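You operate a simulated robot arm through the tools that you are given. There is no shell and no other tool. Be economical: measure what you need, move in short steps, check, and stop when the job is done.

The job below is to be done with a simulated two-armed robot. You get a single attempt, and the scene is never put back.

TASK
Sweep the wood dust on the drip mat into the dustpan and empty it into the grey bin.
Fine: first set the dustpan close by the dust on the sink's side, open edge towards it; use the green hand brush; both go back where they lay. What is to be rubbed or washed off counts as gone when no trace of it is left.

It is judged by the outcome, as a careful person would: the job done as asked, and still so three seconds after it is handed in. It fails if anything else is knocked over, pushed out of place, dropped, spilled or broken.

THE ROBOT
Two 7-joint arms with two-finger parallel grippers on one trunk, on a base that drives. Base frame: it is fixed to the floor where the robot stands at the start and does not move with it; the origin is under the middle of the robot, x ahead of it, y to its left, z up. Readings come in cm, degrees, newtons and seconds.
The left shoulder is at the start at [5, 18.7, 116], the right one opposite. With the tool pointing down near the work surface each hand reaches from about 10 to 66 cm from the robot's upright axis, wherever it stands, measured 20 degrees to its own side. Places, roughly: drip mat [60, 30, 90]; hand brush (15x5x5 cm) [70, 10, 90]; wood dust [50, 30, 90]. Payload 3.43 kg a hand.
The TCP of each hand is the grasp point between the finger pads, 3 cm short of the fingertips. In the tool frame z runs along the fingers and y along their closing line. The gripper opens to 9.4 cm. The fingers are 2.8 cm wide and 1 cm thick; the gripper's body (5 by 9.6 cm) begins 5.5 cm behind the TCP.
Orientation is that of the tool frame in the base frame, as a unit quaternion [x, y, z, w]. With the fingers straight down and closing along the base's y, the tool's x points along the base's -x, its y along +y and its z along -z.

THE INTERFACE
- The arms move only by the tool nudge_tool. It takes "left_motion", "right_motion" or both (then of equal length, played together; a hand with none holds still); each is a list of rows, each a list of 6 numbers: the shift along the base's x, y, z in units of 40 mm (1.0 is 40 mm), then the turn, a rotation vector about the base's x, y, z in units of 8 degrees (1.0 is 8 degrees). In form: [[dx, dy, dz, rx, ry, rz], ...]. A call has 1 to 20 rows; each row shifts and turns the commanded pose from where the row before left it. "left_fingers" and "right_fingers" are, for a hand that has rows, the finger opening in m, from 0 to 0.094, set as the call begins (left out, the last holds). A call with a number of a shift or a turn outside -1 to 1 is refused whole. A row lasts 0.2 s, in which the tool goes at most 5 cm and 8.6 degrees; a call with a longer step from one row to the next is refused whole, and so is a gripper value outside its range. A pose out of reach is approached as far as the arm can. The call stops where the force on the tool passes 40 N (or 10 N more than at its start, if that is more) or the arm is blocked; 0.2 s more then pass. Each finger travels about 15.3 cm/s and halts on what it meets, pressing with about 22 N; the grip force reading is that of the motor and also rises with nothing between the fingers. The clock runs only during rows and for 0.2 s after the last one: add rows that do not move to give the fingers time. It gives the time, the measured TCP pose, the force on the tool (base axes), the opening and the grip force at its end, in the units of the frame above (readings bear some noise), with the torque about the TCP (base axes, N m) and any sound that the robot's microphone picked up.
- Cameras (640 x 400 px; columns grow to the right, rows downward): "scene" is now at [15.22, -1.98, 135.8]; the picture's right is [-0.14, -0.99, 0.00], its down [-0.19, 0.03, -0.98] and it looks along [0.97, -0.14, -0.19] (base axes); focal length 214 px, centre (320, 200). "left" rides on the left gripper at [7.6, -1.4, -10.2] in its tool frame; the picture's right is [0.18, 0.98, 0.00], its down [-0.75, 0.14, -0.64] and it looks along [-0.63, 0.12, 0.77] (tool axes); focal length 243 px, centre (320, 200). "right" rides on the right gripper at [7.6, 1.4, -10.3] in its tool frame; the picture's right is [-0.18, 0.98, 0.00], its down [-0.75, -0.14, -0.64] and it looks along [-0.63, -0.12, 0.77] (tool axes); focal length 243 px, centre (320, 200). There is no depth. A picture from a camera that has moved, and an enlarged one, comes with that camera's place and axes in the base frame and with its lens. The place of the scene camera against the robot may be out by one fixed shift of up to 1.2 cm in any direction.
- grab_frame(camera): a new picture of that camera. The clock stands still meanwhile.
- slide_trunk(by): slides the trunk up (or, below 0, down) by that many cm; the arms and the scene camera ride with it, the base frame stays. It gives what a move gives, with no picture.
- base_move(legs): drives the robot by 1 to 6 legs, each [ahead, left, turn to the left] in cm, cm and degrees, along the robot's own axes; the way and the turn of a leg run together, so that a leg with both is an arc; at most 150 cm and 180 degrees a leg. The arms and the cameras ride along, it lands a little off, and it stops where it bumps. It gives what a move gives.
- pan_tilt(pan, tilt): turns the head with the scene camera to pan (to the left, within 80 degrees either way) and tilt (down, from -29 to 69), counted from straight ahead of the robot. It gives what a move gives.
- enlarge(camera, box): a new picture of the part [left, top, right, bottom] of that camera's present view, enlarged. The clock stands still meanwhile.
- sign_off(): hands the job in; it is judged then, once.

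Go step by step. Nothing tells you exact positions but the pictures and the camera data: compare them with the known pose of the tool, close in by small moves and look again before you grip or let go. The budget is 120 turns and 108 pictures, counting those below and the enlarged ones. Unless the task says otherwise, let go and move clear before handing in.

The tools are called after "Call:" by a JSON object that holds its "fn" and its "kwargs". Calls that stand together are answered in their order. nudge_tool: Moves the arms, as the interface text tells. Its arguments: {"type":"object","properties":{"left_motion":{"type":"array"},"left_fingers":{"type":"number"},"right_motion":{"type":"array"},"right_fingers":{"type":"number"}},"required":[]} The other tools are called the same way: slide_trunk (by) slides the trunk up or down; base_move (legs) drives the base; pan_tilt (pan, tilt) turns the head that bears the scene camera; grab_frame (camera) takes a picture; enlarge (camera, box) takes an enlarged picture of a part of a camera's view; sign_off () hands the job in.

At the start:

```text
time_s: 0.0
left_eef_pos: [37.57, 22.76, 132.08]
left_ee_rot: [-0.001, 1.0, 0.0, 0.0]
left_contact_force: [-0.9, -0.8, -0.9]
left_ft_torque: [0.01, 0.03, 0.0]
left_gripper_width: 9.38
left_grip_force: 0.0
right_eef_pos: [27.0, -6.93, 132.05]
right_ee_rot: [0.0, 1.0, 0.001, 0.0]
right_contact_force: [-0.4, -0.6, -1.3]
right_ft_torque: [-0.03, 0.0, -0.02]
right_gripper_width: 9.4
right_grip_force: 0.1
trunk travel left (down, up): [-37.5, 5.7]
robot x, y, heading: [-0.11, 0.23, 0.2]
head pan, tilt: [-8.1, 11.2]
```

scene: 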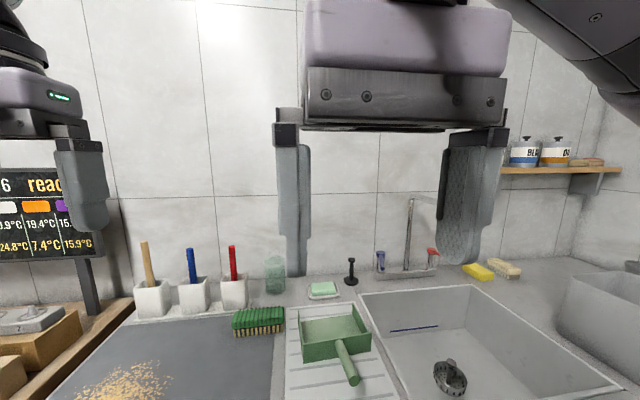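
right: 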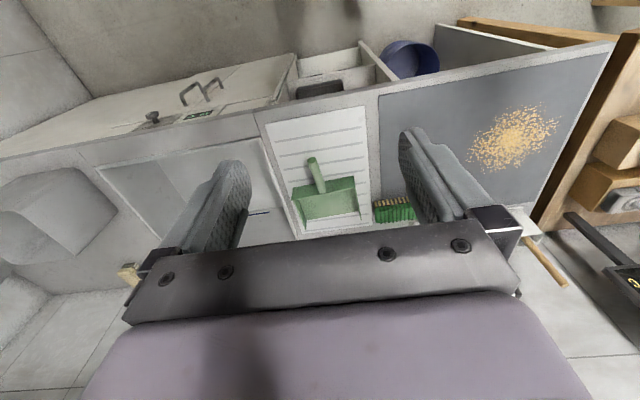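
left: 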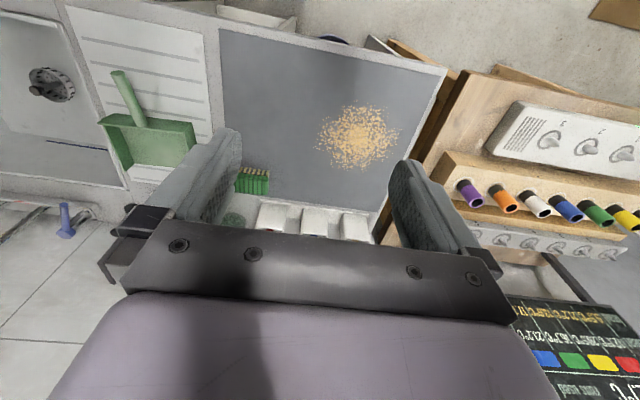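

I see the dust on the grey drip mat, the green brush at its far-right corner, and the dustpan on the ribbed board beside the sink. I'll look around with the head for the bin and exact positions.

Call:
{"fn": "pan_tilt", "kwargs": {"pan": 25, "tilt": 45}}

Call:
{"fn": "grab_frame", "kwargs": {"camera": "scene"}}

Call:
{"fn": "pan_tilt", "kwargs": {"pan": -30, "tilt": 40}}

Call:
{"fn": "grab_frame", "kwargs": {"camera": "scene"}}

```text
time_s: 1.0
left_eef_pos: [37.6, 22.76, 132.09]
left_ee_rot: [0.0, 1.0, 0.0, 0.0]
left_contact_force: [-1.0, 0.1, -0.2]
left_ft_torque: [0.0, -0.02, 0.0]
left_gripper_width: 9.39
left_grip_force: 0.0
right_eef_pos: [27.12, -7.0, 132.08]
right_ee_rot: [0.003, 1.0, 0.002, -0.001]
right_contact_force: [21.9, 11.4, 6.9]
right_ft_torque: [-1.11, 2.64, -1.16]
right_gripper_width: 9.39
right_grip_force: 0.2
trunk travel left (down, up): [-37.5, 5.7]
robot x, y, heading: [-0.07, 0.24, 0.1]
head pan, tilt: [25.0, 45.0]
```

```text
104 pictures are left
camera scene: at [13.57, 2.46, 130.64], right [0.38, -0.92, 0.0], down [-0.64, -0.27, -0.72], along [0.66, 0.27, -0.7], focal length 214 px, centre (320, 200)
```

scene: 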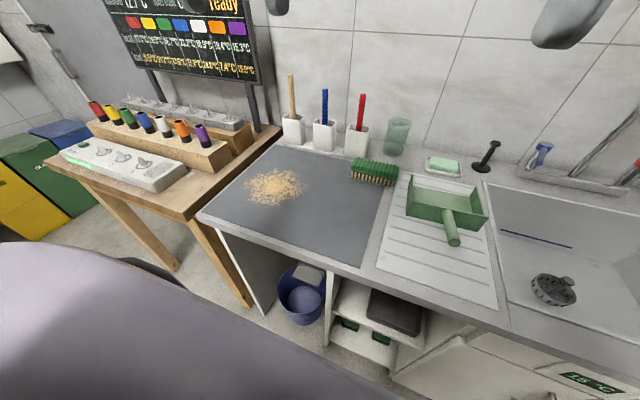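

```text
time_s: 2.2
left_eef_pos: [37.63, 22.63, 132.11]
left_ee_rot: [0.001, 1.0, -0.001, 0.0]
left_contact_force: [0.9, -0.1, -0.2]
left_ft_torque: [-0.01, 0.01, 0.0]
left_gripper_width: 9.43
left_grip_force: 0.2
right_eef_pos: [27.08, -6.91, 132.15]
right_ee_rot: [0.0, 1.0, 0.001, 0.0]
right_contact_force: [1.2, 0.3, -0.6]
right_ft_torque: [0.0, -0.03, 0.02]
right_gripper_width: 9.41
right_grip_force: 0.0
trunk travel left (down, up): [-37.5, 5.7]
robot x, y, heading: [0.24, -0.14, 0.1]
head pan, tilt: [-30.0, 40.0]
```

```text
103 pictures are left
camera scene: at [13.36, -4.9, 131.24], right [-0.5, -0.87, 0.0], down [-0.56, 0.32, -0.77], along [0.66, -0.38, -0.64], focal length 214 px, centre (320, 200)
```

scene: 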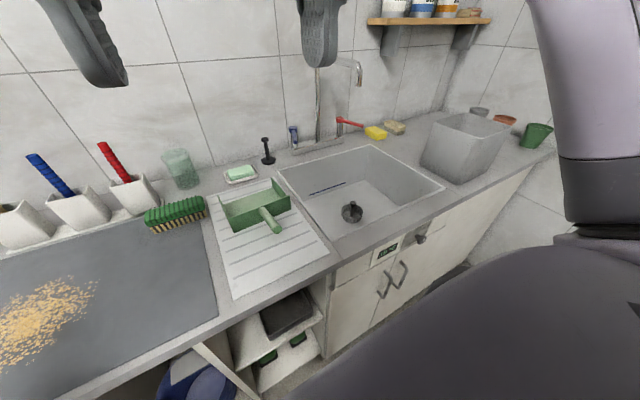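

The dust lies around [54, 33], about 16 cm wide. The grey box right of the sink is likely the bin. I'll zoom on the details.

Call:
{"fn": "enlarge", "kwargs": {"camera": "scene", "box": [130, 130, 330, 255]}}

Call:
{"fn": "enlarge", "kwargs": {"camera": "scene", "box": [380, 60, 580, 185]}}

Call:
{"fn": "enlarge", "kwargs": {"camera": "left", "box": [40, 30, 280, 180]}}

```text
3.20 times, centred on (230, 192) of scene
camera zoom: at [13.36, -4.9, 131.24], right [-0.5, -0.87, 0.0], down [-0.56, 0.32, -0.77], along [0.66, -0.38, -0.64], focal length 686 px, centre (608, 224)
```

zoom: 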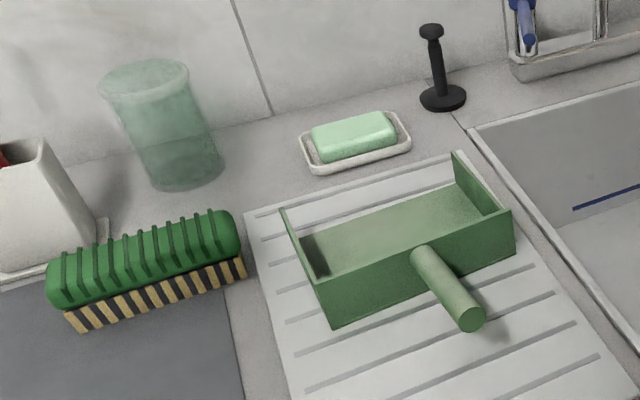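

```text
3.20 times, centred on (480, 122) of scene
camera zoom: at [13.36, -4.9, 131.24], right [-0.5, -0.87, 0.0], down [-0.56, 0.32, -0.77], along [0.66, -0.38, -0.64], focal length 686 px, centre (-192, 448)
```

zoom: 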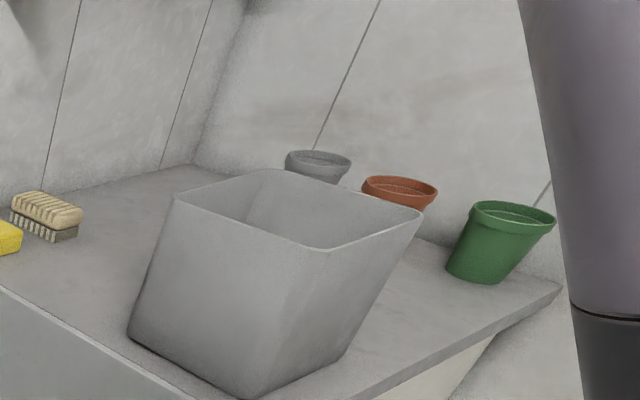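

```text
2.67 times, centred on (160, 105) of left
camera zoom: at [29.99, 21.25, 142.32], right [-0.18, 0.98, 0.0], down [0.75, 0.14, 0.64], along [0.63, 0.12, -0.77], focal length 647 px, centre (747, 453)
```

zoom: 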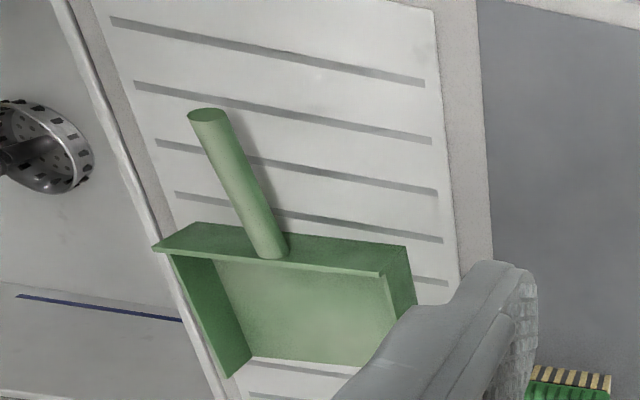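

The dustpan box spans about x 58–71, y −4…−20, open edge facing away from me and handle towards me. The brush lies along y at about [69.5, 8], and the grey bin is near [49, −85]. I'll edge forward a little to bring the brush within reach.

Call:
{"fn": "base_move", "kwargs": {"legs": [[6, 0, 0]]}}

Call:
{"fn": "grab_frame", "kwargs": {"camera": "left"}}

Call:
{"fn": "grab_frame", "kwargs": {"camera": "right"}}

```text
time_s: 3.2
left_eef_pos: [43.72, 22.76, 132.0]
left_ee_rot: [-0.001, 1.0, 0.0, 0.0]
left_contact_force: [1.4, 0.1, 0.2]
left_ft_torque: [-0.02, 0.01, -0.03]
left_gripper_width: 9.38
left_grip_force: 0.1
right_eef_pos: [33.16, -6.82, 132.16]
right_ee_rot: [-0.001, 1.0, 0.001, 0.0]
right_contact_force: [0.1, -0.3, 0.1]
right_ft_torque: [0.0, 0.03, 0.0]
right_gripper_width: 9.41
right_grip_force: 0.1
trunk travel left (down, up): [-37.5, 5.7]
robot x, y, heading: [5.92, 0.09, 0.2]
head pan, tilt: [-30.0, 40.0]
```

```text
99 pictures are left
camera left: at [36.03, 21.29, 142.3], right [-0.19, 0.98, 0.0], down [0.75, 0.14, 0.64], along [0.63, 0.12, -0.77], focal length 243 px, centre (320, 200)
```

left: 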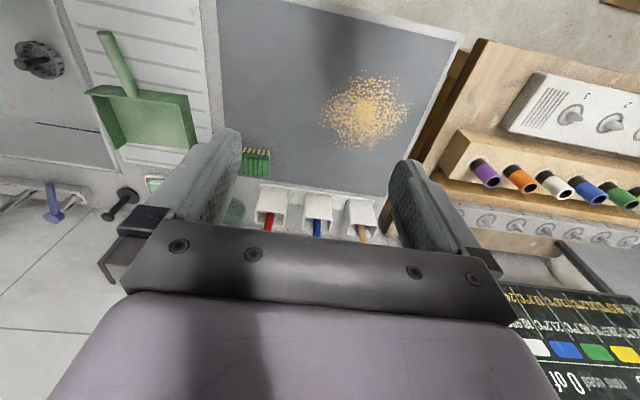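

```text
98 pictures are left
camera right: at [25.34, -5.34, 142.36], right [0.18, 0.98, 0.0], down [0.75, -0.14, 0.64], along [0.63, -0.12, -0.77], focal length 243 px, centre (320, 200)
```

right: 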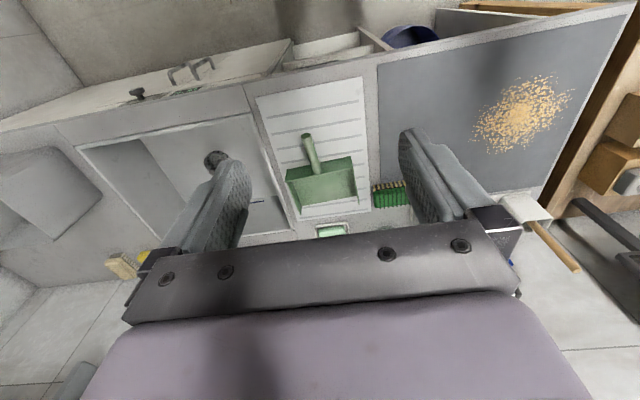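

The right camera puts the handle from about [48, −13] to [58, −12], yawed slightly. I bring both hands above their tools, with the left hand turned 90° for the brush.

Call:
{"fn": "nudge_tool", "kwargs": {"left_motion": [[0.5, -0.308, -0.417, 0, 0, 0.9375], [0.5, -0.308, -0.417, 0, 0, 0.9375], [0.5, -0.308, -0.417, 0, 0, 0.9375], [0.5, -0.308, -0.417, 0, 0, 0.9375], [0.5, -0.308, -0.417, 0, 0, 0.9375], [0.5, -0.308, -0.417, 0, 0, 0.9375], [0.5, -0.308, -0.417, 0, 0, 0.9375], [0.5, -0.308, -0.417, 0, 0, 0.9375], [0.5, -0.308, -0.417, 0, 0, 0.9375], [0.5, -0.308, -0.417, 0, 0, 0.9375], [0.5, -0.308, -0.417, 0, 0, 0.9375], [0.5, -0.308, -0.417, 0, 0, 0.9375]], "right_motion": [[0.35, -0.12, -0.4, 0, 0, 0], [0.35, -0.12, -0.4, 0, 0, 0], [0.35, -0.12, -0.4, 0, 0, 0], [0.35, -0.12, -0.4, 0, 0, 0], [0.35, -0.12, -0.4, 0, 0, 0], [0.35, -0.12, -0.4, 0, 0, 0], [0.35, -0.12, -0.4, 0, 0, 0], [0.35, -0.12, -0.4, 0, 0, 0], [0.35, -0.12, -0.4, 0, 0, 0], [0.35, -0.12, -0.4, 0, 0, 0], [0.35, -0.12, -0.4, 0, 0, 0], [0.35, -0.12, -0.4, 0, 0, 0]]}}

Call:
{"fn": "grab_frame", "kwargs": {"camera": "left"}}

Call:
{"fn": "grab_frame", "kwargs": {"camera": "right"}}

Call:
{"fn": "grab_frame", "kwargs": {"camera": "scene"}}

```text
time_s: 5.8
left_eef_pos: [65.38, 8.8, 111.49]
left_ee_rot: [0.708, -0.706, 0.0, -0.001]
left_contact_force: [0.5, 0.2, 0.7]
left_ft_torque: [0.0, 0.01, -0.02]
left_gripper_width: 9.39
left_grip_force: 0.1
left hand out of reach, approached as far as the arm can: row 11, 12
right_eef_pos: [49.94, -12.75, 112.48]
right_ee_rot: [-0.001, 1.0, 0.001, 0.0]
right_contact_force: [-0.1, 0.2, -0.1]
right_ft_torque: [-0.01, 0.02, 0.01]
right_gripper_width: 9.41
right_grip_force: 0.0
trunk travel left (down, up): [-37.5, 5.7]
robot x, y, heading: [6.19, 0.04, 0.1]
head pan, tilt: [-30.0, 40.0]
```

```text
97 pictures are left
camera left: at [66.83, 1.08, 121.7], right [-0.98, -0.19, 0.0], down [-0.14, 0.75, 0.64], along [-0.12, 0.63, -0.77], focal length 243 px, centre (320, 200)
```

left: 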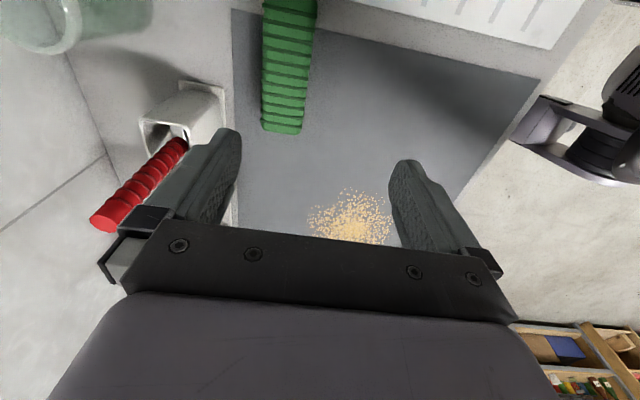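

```text
96 pictures are left
camera right: at [42.09, -11.31, 122.9], right [0.18, 0.98, 0.0], down [0.75, -0.14, 0.64], along [0.63, -0.12, -0.77], focal length 243 px, centre (320, 200)
```

right: 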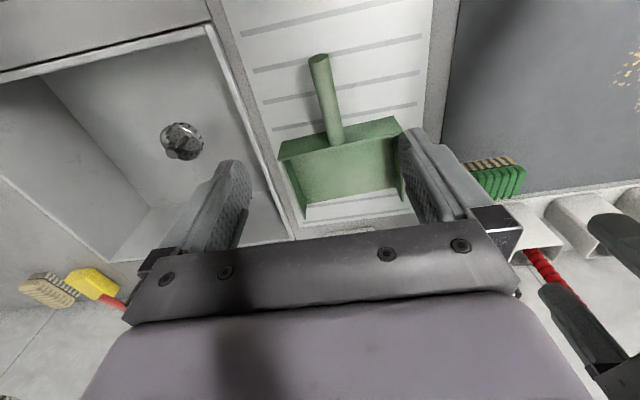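

```text
95 pictures are left
camera scene: at [19.39, -4.87, 131.23], right [-0.5, -0.87, 0.0], down [-0.56, 0.32, -0.77], along [0.66, -0.38, -0.64], focal length 214 px, centre (320, 200)
```

scene: 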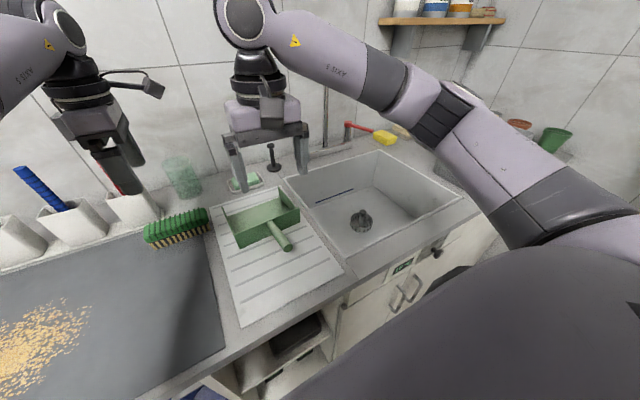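

The left hand is at its reach limit about 4 cm short of the brush. I'll check the clearance between my base and the counter before driving closer.

Call:
{"fn": "pan_tilt", "kwargs": {"pan": 0, "tilt": 69}}

Call:
{"fn": "grab_frame", "kwargs": {"camera": "scene"}}

```text
time_s: 6.8
left_eef_pos: [65.44, 8.71, 111.56]
left_ee_rot: [-0.707, 0.707, 0.0, 0.0]
left_contact_force: [-0.2, 0.1, 0.2]
left_ft_torque: [0.01, -0.03, 0.0]
left_gripper_width: 9.38
left_grip_force: 0.0
right_eef_pos: [49.78, -12.78, 112.72]
right_ee_rot: [-0.001, 1.0, 0.0, 0.0]
right_contact_force: [-0.9, -0.6, -0.2]
right_ft_torque: [0.0, -0.01, 0.01]
right_gripper_width: 9.38
right_grip_force: 0.0
trunk travel left (down, up): [-37.5, 5.7]
robot x, y, heading: [6.18, -0.08, 0.1]
head pan, tilt: [0.0, 68.8]
```

```text
94 pictures are left
camera scene: at [17.55, -0.65, 127.63], right [0.0, -1.0, 0.0], down [-0.93, 0.0, -0.36], along [0.36, 0.0, -0.93], focal length 214 px, centre (320, 200)
```

scene: 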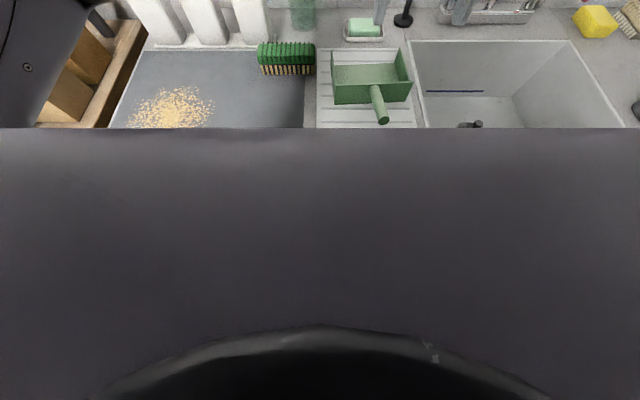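

The body hides the base, so I'll drive ahead another 5 cm gently; it stops if it bumps.

Call:
{"fn": "base_move", "kwargs": {"legs": [[5, 0, 0]]}}

Call:
{"fn": "grab_frame", "kwargs": {"camera": "scene"}}

Call:
{"fn": "grab_frame", "kwargs": {"camera": "right"}}

```text
time_s: 7.7
left_eef_pos: [67.1, 8.96, 111.53]
left_ee_rot: [0.708, -0.706, 0.0, -0.001]
left_contact_force: [-0.8, 0.8, 0.4]
left_ft_torque: [-0.03, -0.04, -0.01]
left_gripper_width: 9.42
left_grip_force: 0.0
right_eef_pos: [51.6, -12.87, 112.65]
right_ee_rot: [0.0, 1.0, 0.001, 0.0]
right_contact_force: [-1.2, 0.5, 0.0]
right_ft_torque: [0.04, -0.02, -0.03]
right_gripper_width: 9.4
right_grip_force: 0.0
trunk travel left (down, up): [-37.5, 5.7]
robot x, y, heading: [8.0, 0.19, -0.1]
head pan, tilt: [0.0, 68.8]
stopped in leg 1: the robot was blocked; the commanded pose is now the measured one
```

```text
93 pictures are left
camera scene: at [19.27, -0.64, 127.64], right [0.0, -1.0, 0.0], down [-0.93, 0.0, -0.36], along [0.36, 0.0, -0.93], focal length 214 px, centre (320, 200)
```

scene: 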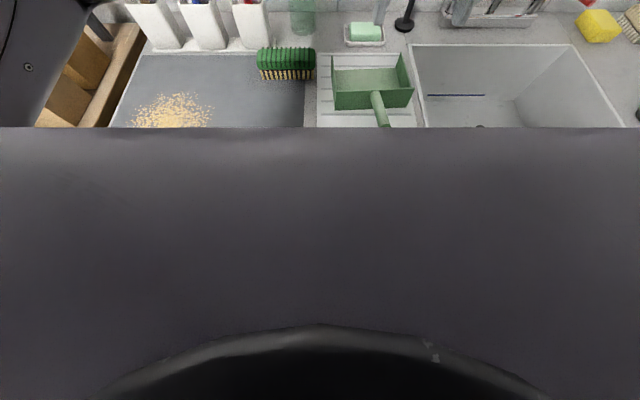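

```text
92 pictures are left
camera right: at [43.76, -11.3, 122.94], right [0.18, 0.98, 0.0], down [0.75, -0.14, 0.64], along [0.63, -0.12, -0.77], focal length 243 px, centre (320, 200)
```

right: 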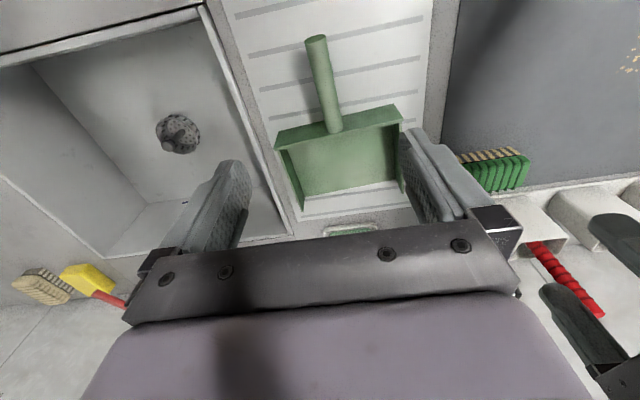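

The base is now blocked at x = 8, the closest it gets; lower down the left arm should reach further. I put the brush centre at [69.2, 7.3] and the grip point on the handle at [54.5, −12.1], so I lower both hands to just above them.

Call:
{"fn": "nudge_tool", "kwargs": {"left_motion": [[0.131, -0.103, -0.72, 0, 0, 0], [0.131, -0.103, -0.72, 0, 0, 0], [0.131, -0.103, -0.72, 0, 0, 0], [0.131, -0.103, -0.72, 0, 0, 0]], "right_motion": [[0.18, 0.047, -0.72, 0, 0, 0.125], [0.18, 0.047, -0.72, 0, 0, 0.125], [0.18, 0.047, -0.72, 0, 0, 0.125], [0.18, 0.047, -0.72, 0, 0, 0.125]]}}

Call:
{"fn": "grab_frame", "kwargs": {"camera": "left"}}

Call:
{"fn": "grab_frame", "kwargs": {"camera": "right"}}

Call:
{"fn": "enlarge", "kwargs": {"camera": "scene", "box": [220, 0, 460, 150]}}

```text
time_s: 8.7
left_eef_pos: [68.49, 7.25, 99.93]
left_ee_rot: [0.708, -0.706, -0.001, 0.0]
left_contact_force: [0.0, -0.5, 0.8]
left_ft_torque: [0.01, 0.0, 0.01]
left_gripper_width: 9.4
left_grip_force: 0.1
left hand out of reach, approached as far as the arm can: row 4
right_eef_pos: [54.51, -12.17, 101.01]
right_ee_rot: [-0.036, 0.999, 0.0, -0.001]
right_contact_force: [0.4, -0.5, 0.0]
right_ft_torque: [0.0, 0.02, 0.04]
right_gripper_width: 9.42
right_grip_force: 0.1
trunk travel left (down, up): [-37.5, 5.7]
robot x, y, heading: [7.68, 0.55, 0.2]
head pan, tilt: [0.0, 68.8]
```

```text
91 pictures are left
camera left: at [70.0, -0.53, 110.09], right [-0.98, -0.19, 0.0], down [-0.14, 0.75, 0.64], along [-0.12, 0.63, -0.77], focal length 243 px, centre (320, 200)
```

left: 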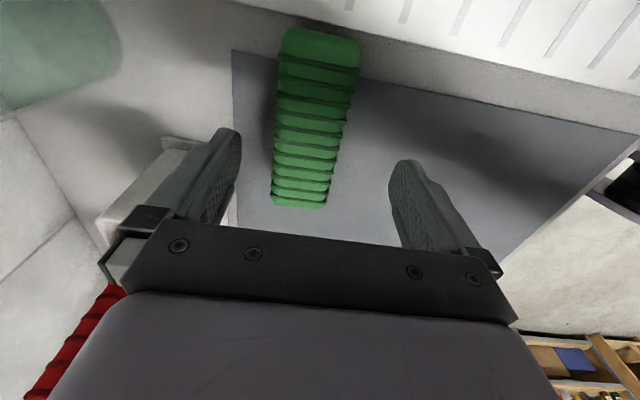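

```text
90 pictures are left
camera right: at [46.75, -11.18, 111.34], right [0.11, 0.99, 0.0], down [0.76, -0.09, 0.64], along [0.64, -0.07, -0.77], focal length 243 px, centre (320, 200)
```

right: 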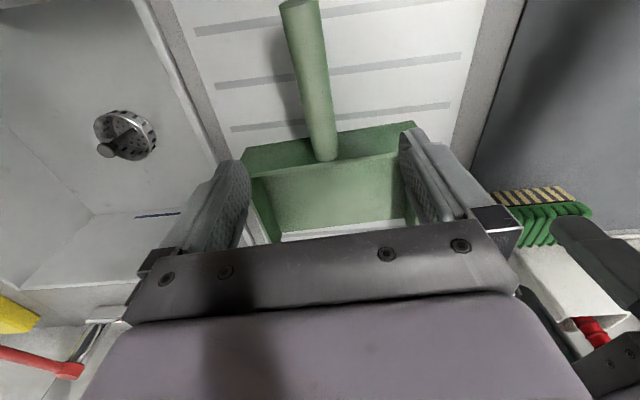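

```text
2.67 times, centred on (340, 75) of scene
camera zoom: at [19.44, -0.64, 127.62], right [0.0, -1.0, 0.0], down [-0.93, 0.0, -0.36], along [0.36, 0.0, -0.93], focal length 572 px, centre (267, 533)
```

zoom: 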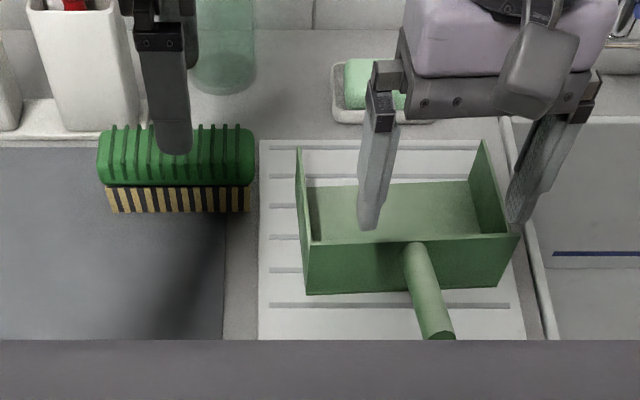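

The estimates agree: fingers straddle both the handle and the brush. I lower both to gripping height with fingers still open.

Call:
{"fn": "nudge_tool", "kwargs": {"left_motion": [[0, 0.033, -0.56, 0, 0, 0], [0, 0.033, -0.56, 0, 0, 0], [0, 0.033, -0.56, 0, 0, 0]], "right_motion": [[0, 0, -0.667, 0, 0, 0], [0, 0, -0.667, 0, 0, 0], [0, 0, -0.667, 0, 0, 0]]}}

Call:
{"fn": "grab_frame", "kwargs": {"camera": "left"}}

Call:
{"fn": "enlarge", "kwargs": {"camera": "scene", "box": [220, 0, 460, 150]}}

```text
time_s: 9.5
left_eef_pos: [68.47, 7.52, 93.05]
left_ee_rot: [0.708, -0.707, -0.001, 0.0]
left_contact_force: [0.3, -1.6, -1.0]
left_ft_torque: [0.01, -0.01, 0.02]
left_gripper_width: 9.42
left_grip_force: 0.1
right_eef_pos: [54.61, -11.97, 93.17]
right_ee_rot: [-0.034, 0.999, 0.0, -0.001]
right_contact_force: [0.0, 0.5, 0.6]
right_ft_torque: [0.0, -0.02, -0.04]
right_gripper_width: 9.39
right_grip_force: 0.0
trunk travel left (down, up): [-37.5, 5.7]
robot x, y, heading: [7.75, -0.14, 0.2]
head pan, tilt: [0.0, 68.8]
```

```text
88 pictures are left
camera left: at [69.99, -0.18, 103.31], right [-0.98, -0.19, 0.0], down [-0.14, 0.75, 0.64], along [-0.12, 0.63, -0.77], focal length 243 px, centre (320, 200)
```

left: 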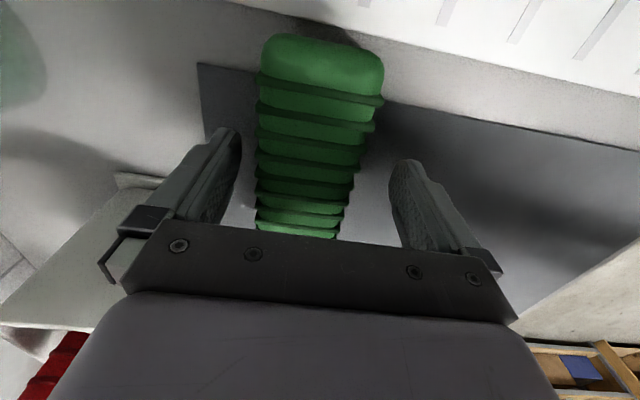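

```text
2.67 times, centred on (340, 75) of scene
camera zoom: at [19.41, -0.65, 127.63], right [0.0, -1.0, 0.0], down [-0.93, 0.0, -0.36], along [0.36, 0.0, -0.93], focal length 572 px, centre (267, 533)
```

zoom: 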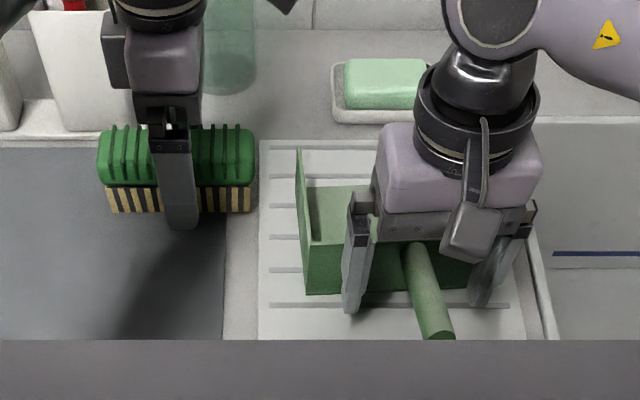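

The left hand needs 0.8 cm more in x. I centre it while the right hand closes on the handle.

Call:
{"fn": "nudge_tool", "kwargs": {"left_motion": [[0.2, 0, 0, 0, 0, 0], [0, 0, 0, 0, 0, 0], [0, 0, 0, 0, 0, 0], [0, 0, 0, 0, 0, 0]], "right_motion": [[0, 0, 0, 0, 0, 0], [0, 0, 0, 0, 0, 0], [0, 0, 0, 0, 0, 0], [0, 0, 0, 0, 0, 0]], "right_fingers": 0}}

Call:
{"fn": "nudge_tool", "kwargs": {"left_motion": [[0, 0, 0, 0, 0, 0], [0, 0, 0, 0, 0, 0], [0, 0, 0, 0, 0, 0]], "left_fingers": 0}}

Call:
{"fn": "enlarge", "kwargs": {"camera": "scene", "box": [220, 0, 460, 150]}}

```text
time_s: 10.5
left_eef_pos: [68.6, 7.52, 93.05]
left_ee_rot: [0.708, -0.707, 0.001, 0.0]
left_contact_force: [0.0, 0.1, 0.0]
left_ft_torque: [-0.02, -0.02, -0.01]
left_gripper_width: 9.4
left_grip_force: 0.0
left hand out of reach, approached as far as the arm can: row 1
right_eef_pos: [54.51, -12.03, 93.2]
right_ee_rot: [-0.035, 0.999, 0.0, 0.0]
right_contact_force: [0.0, 0.1, 0.2]
right_ft_torque: [0.01, 0.11, 0.0]
right_gripper_width: 2.6
right_grip_force: 21.7
trunk travel left (down, up): [-37.5, 5.7]
robot x, y, heading: [8.03, 0.0, 0.2]
head pan, tilt: [0.0, 68.8]
```

```text
time_s: 11.3
left_eef_pos: [68.54, 7.5, 93.18]
left_ee_rot: [0.708, -0.706, 0.0, -0.001]
left_contact_force: [2.4, -0.8, 3.6]
left_ft_torque: [-0.04, -0.03, -0.05]
left_gripper_width: 5.44
left_grip_force: 22.0
right_eef_pos: [54.48, -12.03, 93.28]
right_ee_rot: [-0.035, 0.999, 0.001, -0.001]
right_contact_force: [0.0, -0.7, -0.2]
right_ft_torque: [-0.02, 0.13, 0.01]
right_gripper_width: 2.59
right_grip_force: 22.3
trunk travel left (down, up): [-37.5, 5.7]
robot x, y, heading: [7.75, 0.11, 0.1]
head pan, tilt: [0.0, 68.8]
```

```text
2.67 times, centred on (340, 75) of scene
camera zoom: at [19.39, -0.65, 127.63], right [0.0, -1.0, 0.0], down [-0.93, 0.0, -0.36], along [0.36, 0.0, -0.93], focal length 572 px, centre (267, 533)
```

zoom: 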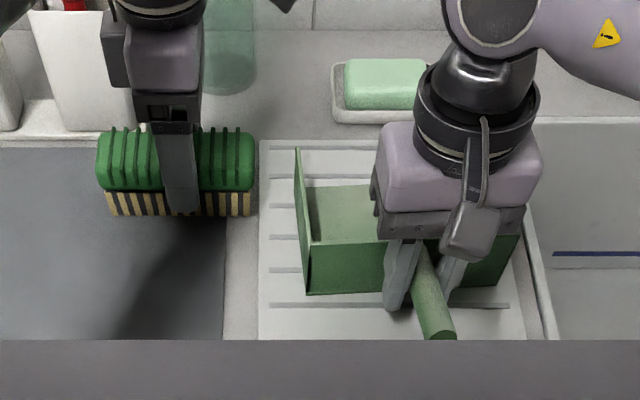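

Both tools are gripped. I lift them together and watch how the pan hangs.

Call:
{"fn": "nudge_tool", "kwargs": {"left_motion": [[-0.1, 0, 0.5, 0, 0, 0], [-0.2, 0, 0.8, 0, 0, 0], [-0.2, 0, 0.8, 0, 0, 0], [-0.2, 0, 0.8, 0, 0, 0]], "right_motion": [[0, 0, 0.4, 0, 0, 0], [0, 0, 0.7, 0, 0, 0], [0, 0, 0.7, 0, 0, 0], [0, 0, 0.7, 0, 0, 0]]}}

Call:
{"fn": "grab_frame", "kwargs": {"camera": "scene"}}

Call:
{"fn": "grab_frame", "kwargs": {"camera": "right"}}

Call:
{"fn": "grab_frame", "kwargs": {"camera": "left"}}

```text
time_s: 12.3
left_eef_pos: [65.81, 7.28, 104.59]
left_ee_rot: [0.708, -0.707, -0.001, 0.0]
left_contact_force: [0.0, 0.3, -1.3]
left_ft_torque: [-0.02, -0.04, 0.01]
left_gripper_width: 5.42
left_grip_force: 21.8
right_eef_pos: [54.7, -12.18, 103.14]
right_ee_rot: [-0.035, 0.999, 0.001, -0.001]
right_contact_force: [-0.5, -0.3, -1.9]
right_ft_torque: [0.0, 0.13, -0.02]
right_gripper_width: 2.58
right_grip_force: 21.7
trunk travel left (down, up): [-37.5, 5.7]
robot x, y, heading: [8.23, -0.22, 0.1]
head pan, tilt: [0.0, 68.8]
```

```text
85 pictures are left
camera scene: at [19.36, -0.64, 127.62], right [0.0, -1.0, 0.0], down [-0.93, 0.0, -0.36], along [0.36, 0.0, -0.93], focal length 214 px, centre (320, 200)
```

scene: 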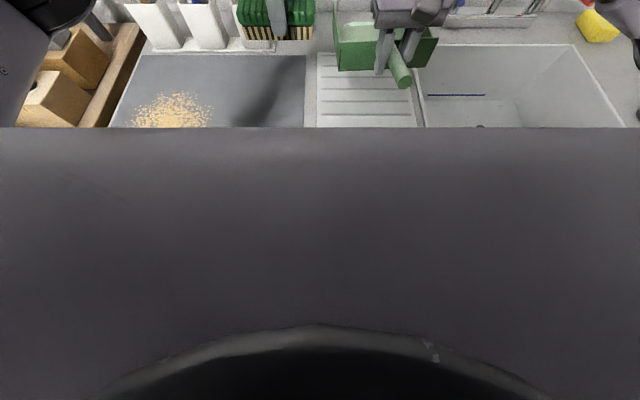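

```text
84 pictures are left
camera right: at [46.73, -11.09, 113.47], right [0.11, 0.99, 0.0], down [0.76, -0.09, 0.64], along [0.64, -0.07, -0.77], focal length 243 px, centre (320, 200)
```

right: 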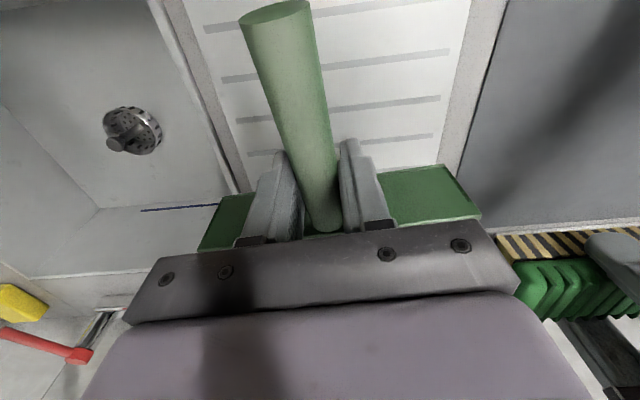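

```text
83 pictures are left
camera left: at [67.2, -0.2, 114.82], right [-0.98, -0.19, 0.0], down [-0.14, 0.75, 0.64], along [-0.12, 0.63, -0.77], focal length 243 px, centre (320, 200)
```

left: 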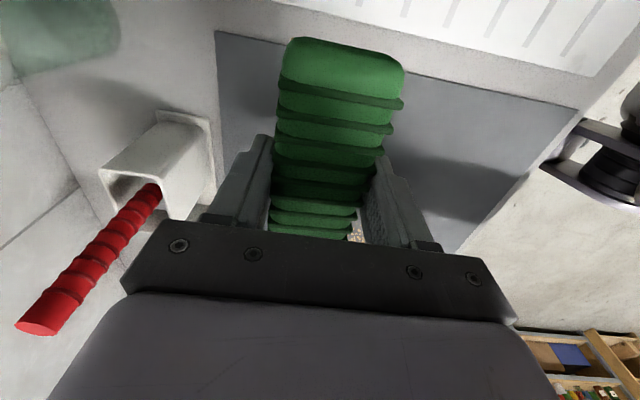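

Both are held firmly. I bring the brush back and left while turning it crosswise (long axis along x), then turn the pan.

Call:
{"fn": "nudge_tool", "kwargs": {"left_motion": [[-0.25, 0.41, 0, 0, 0, -0.9375], [-0.25, 0.41, 0, 0, 0, -0.9375], [-0.25, 0.41, 0, 0, 0, -0.9375], [-0.25, 0.41, 0, 0, 0, -0.9375], [-0.25, 0.41, 0, 0, 0, -0.9375], [-0.25, 0.41, 0, 0, 0, -0.9375], [-0.25, 0.41, 0, 0, 0, -0.9375], [-0.25, 0.41, 0, 0, 0, -0.9375], [-0.25, 0.41, 0, 0, 0, -0.9375], [-0.25, 0.41, 0, 0, 0, -0.9375], [-0.25, 0.41, 0, 0, 0, -0.9375], [-0.25, 0.41, 0, 0, 0, -0.9375]]}}

Call:
{"fn": "base_move", "kwargs": {"legs": [[-1, 0, 0], [0, 20, 0]]}}

Call:
{"fn": "pan_tilt", "kwargs": {"pan": 0, "tilt": 50}}

Call:
{"fn": "grab_frame", "kwargs": {"camera": "scene"}}

```text
time_s: 14.9
left_eef_pos: [53.65, 26.98, 104.69]
left_ee_rot: [0.001, 1.0, 0.0, 0.0]
left_contact_force: [-0.2, -0.8, -1.2]
left_ft_torque: [-0.05, 0.02, 0.02]
left_gripper_width: 5.43
left_grip_force: 22.0
right_eef_pos: [54.56, -12.02, 103.1]
right_ee_rot: [-0.035, 0.999, 0.0, -0.002]
right_contact_force: [0.3, 0.4, -2.5]
right_ft_torque: [-0.02, 0.13, 0.0]
right_gripper_width: 2.61
right_grip_force: 21.9
trunk travel left (down, up): [-37.5, 5.7]
robot x, y, heading: [7.87, 0.15, 0.3]
head pan, tilt: [0.0, 68.8]
```

```text
time_s: 16.8
left_eef_pos: [52.65, 46.89, 104.7]
left_ee_rot: [-0.002, 1.0, 0.001, 0.0]
left_contact_force: [0.3, -0.2, -2.0]
left_ft_torque: [0.03, -0.03, -0.02]
left_gripper_width: 5.42
left_grip_force: 21.8
right_eef_pos: [53.61, 7.69, 103.17]
right_ee_rot: [-0.035, 0.999, 0.0, -0.001]
right_contact_force: [0.0, 0.0, -1.7]
right_ft_torque: [-0.04, 0.17, -0.02]
right_gripper_width: 2.56
right_grip_force: 21.9
trunk travel left (down, up): [-37.5, 5.7]
robot x, y, heading: [6.69, 19.62, -0.1]
head pan, tilt: [0.0, 68.8]
```

```text
time_s: 17.6
left_eef_pos: [52.72, 46.9, 104.63]
left_ee_rot: [-0.002, 1.0, 0.001, 0.0]
left_contact_force: [-0.7, 0.2, -1.2]
left_ft_torque: [0.03, 0.02, 0.02]
left_gripper_width: 5.41
left_grip_force: 22.3
right_eef_pos: [53.64, 7.65, 103.02]
right_ee_rot: [-0.035, 0.999, 0.001, -0.002]
right_contact_force: [0.7, 0.0, -1.9]
right_ft_torque: [0.0, 0.15, 0.0]
right_gripper_width: 2.57
right_grip_force: 22.1
trunk travel left (down, up): [-37.5, 5.7]
robot x, y, heading: [6.9, 19.96, 0.2]
head pan, tilt: [0.0, 50.0]
```

```text
82 pictures are left
camera scene: at [20.49, 19.09, 129.81], right [0.0, -1.0, 0.0], down [-0.77, 0.0, -0.64], along [0.64, 0.0, -0.77], focal length 214 px, centre (320, 200)
```

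scene: 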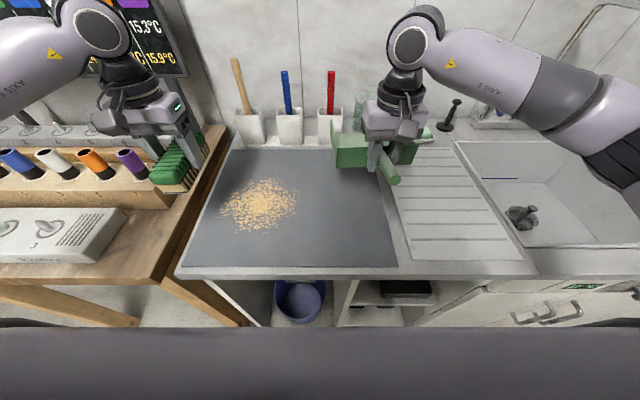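

Clear view: dust spans x 46–62, y 24–44. I turn the pan so that its mouth faces +y (the dust), then check it.

Call:
{"fn": "nudge_tool", "kwargs": {"right_motion": [[0, 0, 0, 0, 0, 0.977], [0, 0, 0, 0, 0, 0.977], [0, 0, 0, 0, 0, 0.977], [0, 0, 0, 0, 0, 0.977], [0, 0, 0, 0, 0, 0.977], [0, 0, 0, 0, 0, 0.977], [0, 0, 0, 0, 0, 0.977], [0, 0, 0, 0, 0, 0.977], [0, 0, 0, 0, 0, 0.977], [0, 0, 0, 0, 0, 0.977], [0, 0, 0, 0, 0, 0.977]]}}

Call:
{"fn": "grab_frame", "kwargs": {"camera": "scene"}}

Call:
{"fn": "enlarge", "kwargs": {"camera": "scene", "box": [100, 110, 320, 290]}}

```text
time_s: 20.0
left_eef_pos: [52.75, 46.68, 104.58]
left_ee_rot: [-0.001, 1.0, 0.0, 0.001]
left_contact_force: [0.4, 0.2, -1.5]
left_ft_torque: [-0.02, 0.01, -0.01]
left_gripper_width: 5.41
left_grip_force: 22.4
right_eef_pos: [53.71, 7.64, 103.05]
right_ee_rot: [-0.46, 0.888, 0.001, -0.002]
right_contact_force: [-0.1, -0.3, -1.3]
right_ft_torque: [-0.14, 0.07, -0.02]
right_gripper_width: 2.6
right_grip_force: 22.0
right hand out of reach, approached as far as the arm can: row 7, 8, 9, 10, 11
trunk travel left (down, up): [-37.5, 5.7]
robot x, y, heading: [6.72, 19.64, 0.3]
head pan, tilt: [0.0, 50.0]
```

```text
81 pictures are left
camera scene: at [20.49, 19.09, 129.81], right [0.0, -1.0, 0.0], down [-0.77, 0.0, -0.64], along [0.64, 0.0, -0.77], focal length 214 px, centre (320, 200)
```

scene: 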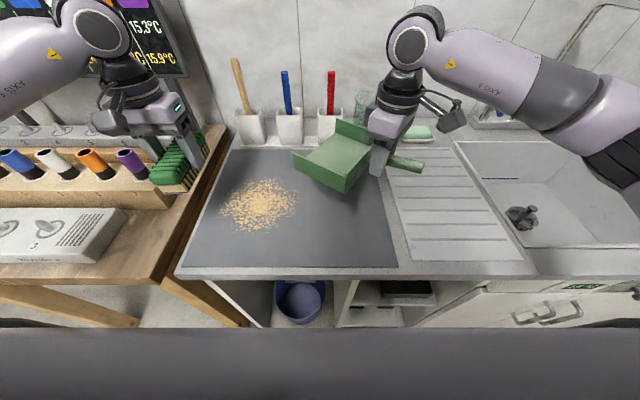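

```text
2.22 times, centred on (210, 200) of scene
camera zoom: at [20.49, 19.09, 129.81], right [0.0, -1.0, 0.0], down [-0.77, 0.0, -0.64], along [0.64, 0.0, -0.77], focal length 477 px, centre (564, 200)
```

zoom: 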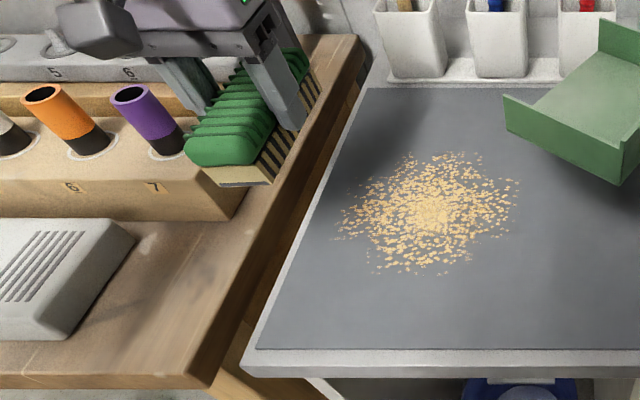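

The right wrist limits at about 55° yaw, so I'll set the pan down on the empty part of the mat, regrip it from the other side (yaw −125°), and finish the turn from there. First I back off the limit, shift right, and lower it most of the way.

Call:
{"fn": "nudge_tool", "kwargs": {"right_motion": [[0, -0.18, 0, 0, 0, -0.95], [0, -0.18, 0, 0, 0, -0.95], [0, -0.18, 0, 0, 0, -0.95], [0, -0.18, 0, 0, 0, -0.95], [0, -0.18, 0, 0, 0, -0.95], [0, 0, -0.55, 0, 0, 0], [0, 0, -0.55, 0, 0, 0], [0, 0, -0.5, 0, 0, 0], [0, 0, -0.4, 0, 0, 0]]}}

Call:
{"fn": "enlarge", "kwargs": {"camera": "scene", "box": [260, 100, 460, 225]}}

```text
time_s: 22.0
left_eef_pos: [52.69, 46.83, 104.72]
left_ee_rot: [-0.001, 1.0, 0.0, 0.0]
left_contact_force: [0.2, -0.1, -1.4]
left_ft_torque: [-0.01, 0.01, 0.02]
left_gripper_width: 5.44
left_grip_force: 21.9
right_eef_pos: [53.61, 4.01, 95.1]
right_ee_rot: [-0.148, 0.989, 0.0, -0.001]
right_contact_force: [0.0, 0.0, -1.6]
right_ft_torque: [-0.02, 0.1, -0.02]
right_gripper_width: 2.59
right_grip_force: 22.0
trunk travel left (down, up): [-37.5, 5.7]
robot x, y, heading: [7.18, 19.6, 0.0]
head pan, tilt: [0.0, 50.0]
```

```text
3.20 times, centred on (360, 162) of scene
camera zoom: at [20.5, 19.08, 129.82], right [0.0, -1.0, 0.0], down [-0.77, 0.0, -0.64], along [0.64, 0.0, -0.77], focal length 686 px, centre (192, 320)
```

zoom: 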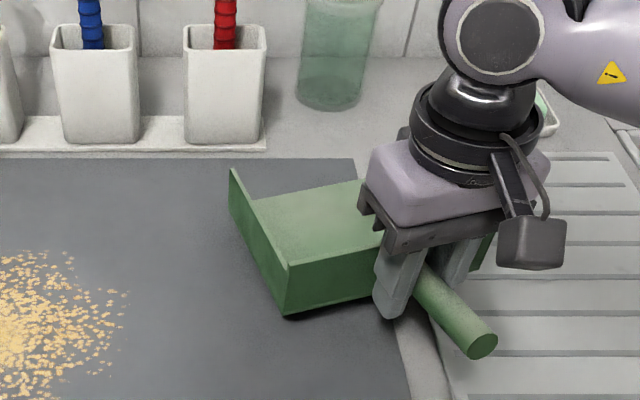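

The command had been clamped, so the yaw is now only 17°; I turn it back to about 49° and lower further.

Call:
{"fn": "nudge_tool", "kwargs": {"right_motion": [[0, 0, 0, 0, 0, 1], [0, 0, 0, 0, 0, 1], [0, 0, 0, 0, 0, 1], [0, 0, 0, 0, 0, 1], [0, 0, -0.2, 0, 0, 0], [0, 0, -0.15, 0, 0, 0]]}}

Call:
{"fn": "enlarge", "kwargs": {"camera": "scene", "box": [260, 100, 460, 225]}}

```text
time_s: 23.4
left_eef_pos: [52.67, 46.75, 104.7]
left_ee_rot: [-0.001, 1.0, 0.0, -0.001]
left_contact_force: [-1.0, 0.4, -0.8]
left_ft_torque: [-0.02, 0.04, 0.04]
left_gripper_width: 5.4
left_grip_force: 22.0
right_eef_pos: [53.51, 3.9, 93.7]
right_ee_rot: [-0.415, 0.91, 0.001, -0.001]
right_contact_force: [0.3, -0.1, -2.0]
right_ft_torque: [-0.13, 0.08, 0.02]
right_gripper_width: 2.57
right_grip_force: 22.6
trunk travel left (down, up): [-37.5, 5.7]
robot x, y, heading: [6.54, 19.44, 0.2]
head pan, tilt: [0.0, 50.0]
```

```text
3.20 times, centred on (360, 162) of scene
camera zoom: at [20.5, 19.08, 129.81], right [0.0, -1.0, 0.0], down [-0.77, 0.0, -0.64], along [0.64, 0.0, -0.77], focal length 686 px, centre (192, 320)
```

zoom: 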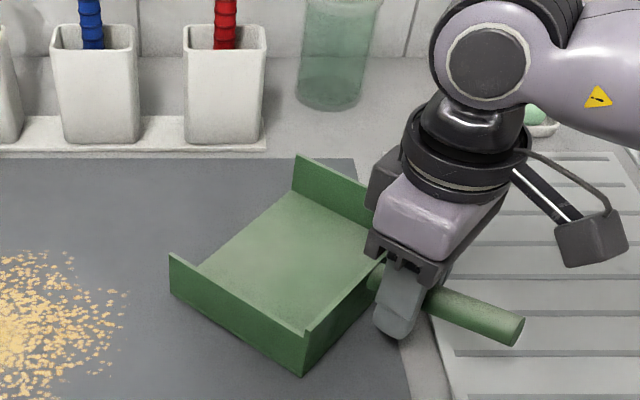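

Clear of the dust. I lower until light contact, then release.

Call:
{"fn": "nudge_tool", "kwargs": {"right_motion": [[0, 0, -0.06, 0, 0, 0], [0, 0, -0.05, 0, 0, 0], [0, 0, 0, 0, 0, 0]]}}

```text
time_s: 24.2
left_eef_pos: [52.59, 46.86, 104.72]
left_ee_rot: [-0.001, 1.0, 0.0, 0.0]
left_contact_force: [-0.5, -0.7, -1.3]
left_ft_torque: [-0.01, 0.0, -0.01]
left_gripper_width: 5.4
left_grip_force: 21.7
right_eef_pos: [53.64, 3.94, 93.27]
right_ee_rot: [-0.413, 0.911, 0.0, -0.001]
right_contact_force: [0.1, -0.3, -1.5]
right_ft_torque: [-0.11, 0.02, 0.02]
right_gripper_width: 2.6
right_grip_force: 21.8
trunk travel left (down, up): [-37.5, 5.7]
robot x, y, heading: [7.03, 19.71, 0.1]
head pan, tilt: [0.0, 50.0]
```

Call:
{"fn": "nudge_tool", "kwargs": {"right_motion": [[0, 0, -0.06, 0, 0, 0], [0, 0, -0.06, 0, 0, 0], [0, 0, 0, 0, 0, 0]]}}

```text
time_s: 25.0
left_eef_pos: [52.56, 46.7, 104.81]
left_ee_rot: [0.0, 1.0, 0.001, 0.001]
left_contact_force: [0.3, 1.2, -0.6]
left_ft_torque: [0.05, -0.01, -0.02]
left_gripper_width: 5.42
left_grip_force: 22.0
right_eef_pos: [53.69, 4.14, 93.01]
right_ee_rot: [-0.412, 0.911, -0.001, 0.001]
right_contact_force: [3.1, -6.7, 15.0]
right_ft_torque: [0.14, -0.11, 0.0]
right_gripper_width: 2.61
right_grip_force: 22.3
trunk travel left (down, up): [-37.5, 5.7]
robot x, y, heading: [6.79, 19.32, -0.0]
head pan, tilt: [0.0, 50.0]
```

Contact at z ≈ 93.1. I ease off, open, rise, and turn the hand to the opposite yaw.

Call:
{"fn": "nudge_tool", "kwargs": {"right_motion": [[0, 0, 0.04, 0, 0, 0]]}}

Call:
{"fn": "nudge_tool", "kwargs": {"right_motion": [[0, 0, 0, 0, 0, 0], [0, 0, 0, 0, 0, 0], [0, 0, 0, 0, 0, 0], [0, 0, 0.6, 0, 0, 0], [0, 0, 0.9, 0, 0, 0], [0, 0, 0.9, 0, 0, 0], [0, 0, 0, 0, 0, -1], [0, 0, 0, 0, 0, -1], [0, 0, 0, 0, 0, -1], [0, 0, 0, 0, 0, -1], [0, 0, 0, 0, 0, -1], [0, 0, 0, 0, 0, -1], [0, 0, 0, 0, 0, -1], [0, 0, 0, 0, 0, -1], [0, 0, 0, 0, 0, -1], [0, 0, 0, 0, 0, -1], [0, 0, 0, 0, 0, -1]], "right_fingers": 0.08}}

Call:
{"fn": "nudge_tool", "kwargs": {"right_motion": [[0, 0, 0, 0, 0, -1], [0, 0, 0, 0, 0, -1], [0, 0, 0, 0, 0, -1], [0, 0, 0, 0, 0, -1], [0, 0, 0, 0, 0, -1], [0, 0, 0, 0, 0, -1], [0, 0, 0, 0, 0, -1], [0, 0, 0, 0, 0, -1], [0, 0, 0, 0, 0, -1], [0, 0, 0, 0, 0, -1], [0, 0, 0, 0, 0, -1], [0, 0, 0, 0, 0, -0.5]]}}

Call:
{"fn": "grab_frame", "kwargs": {"camera": "scene"}}

Call:
{"fn": "grab_frame", "kwargs": {"camera": "right"}}

```text
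time_s: 25.4
left_eef_pos: [52.53, 46.71, 104.67]
left_ee_rot: [-0.001, 1.0, 0.002, -0.001]
left_contact_force: [0.4, 0.2, -0.8]
left_ft_torque: [-0.02, 0.02, -0.03]
left_gripper_width: 5.41
left_grip_force: 22.2
right_eef_pos: [53.62, 3.94, 92.85]
right_ee_rot: [-0.413, 0.911, -0.001, 0.0]
right_contact_force: [3.5, -8.1, 11.7]
right_ft_torque: [0.02, -0.11, -0.07]
right_gripper_width: 2.56
right_grip_force: 22.2
trunk travel left (down, up): [-37.5, 5.7]
robot x, y, heading: [6.75, 19.63, -0.1]
head pan, tilt: [0.0, 50.0]
```

```text
time_s: 29.0
left_eef_pos: [52.78, 46.71, 104.74]
left_ee_rot: [-0.001, 1.0, 0.0, 0.0]
left_contact_force: [0.2, 0.1, -1.2]
left_ft_torque: [0.0, -0.01, 0.03]
left_gripper_width: 5.38
left_grip_force: 21.5
right_eef_pos: [53.49, 4.08, 102.51]
right_ee_rot: [0.337, 0.942, 0.0, -0.001]
right_contact_force: [0.6, -0.2, 0.9]
right_ft_torque: [0.03, 0.0, -0.03]
right_gripper_width: 8.02
right_grip_force: 0.0
trunk travel left (down, up): [-37.5, 5.7]
robot x, y, heading: [7.1, 19.6, 0.3]
head pan, tilt: [0.0, 50.0]
```

```text
time_s: 31.6
left_eef_pos: [52.62, 46.68, 104.58]
left_ee_rot: [-0.001, 1.0, 0.0, 0.0]
left_contact_force: [-1.1, -0.8, -1.5]
left_ft_torque: [-0.02, 0.03, 0.0]
left_gripper_width: 5.39
left_grip_force: 22.2
right_eef_pos: [53.64, 3.91, 102.48]
right_ee_rot: [0.911, 0.413, 0.001, 0.001]
right_contact_force: [-0.2, 1.3, -0.5]
right_ft_torque: [-0.01, -0.01, -0.03]
right_gripper_width: 8.0
right_grip_force: 0.0
trunk travel left (down, up): [-37.5, 5.7]
robot x, y, heading: [6.83, 20.06, 0.1]
head pan, tilt: [0.0, 50.0]
```

```text
77 pictures are left
camera scene: at [20.48, 19.09, 129.82], right [0.0, -1.0, 0.0], down [-0.77, 0.0, -0.64], along [0.64, 0.0, -0.77], focal length 214 px, centre (320, 200)
```

scene: 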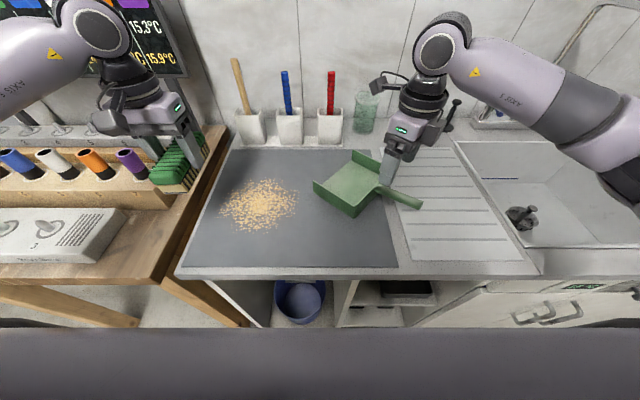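

```text
76 pictures are left
camera right: at [59.57, 8.88, 112.8], right [0.62, -0.79, 0.0], down [-0.6, -0.47, 0.64], along [-0.5, -0.4, -0.77], focal length 243 px, centre (320, 200)
```

right: 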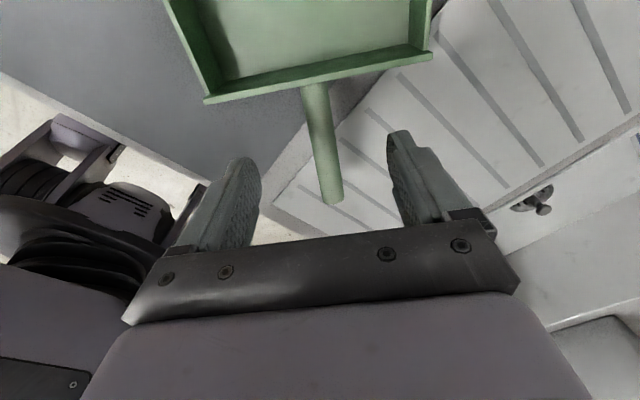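

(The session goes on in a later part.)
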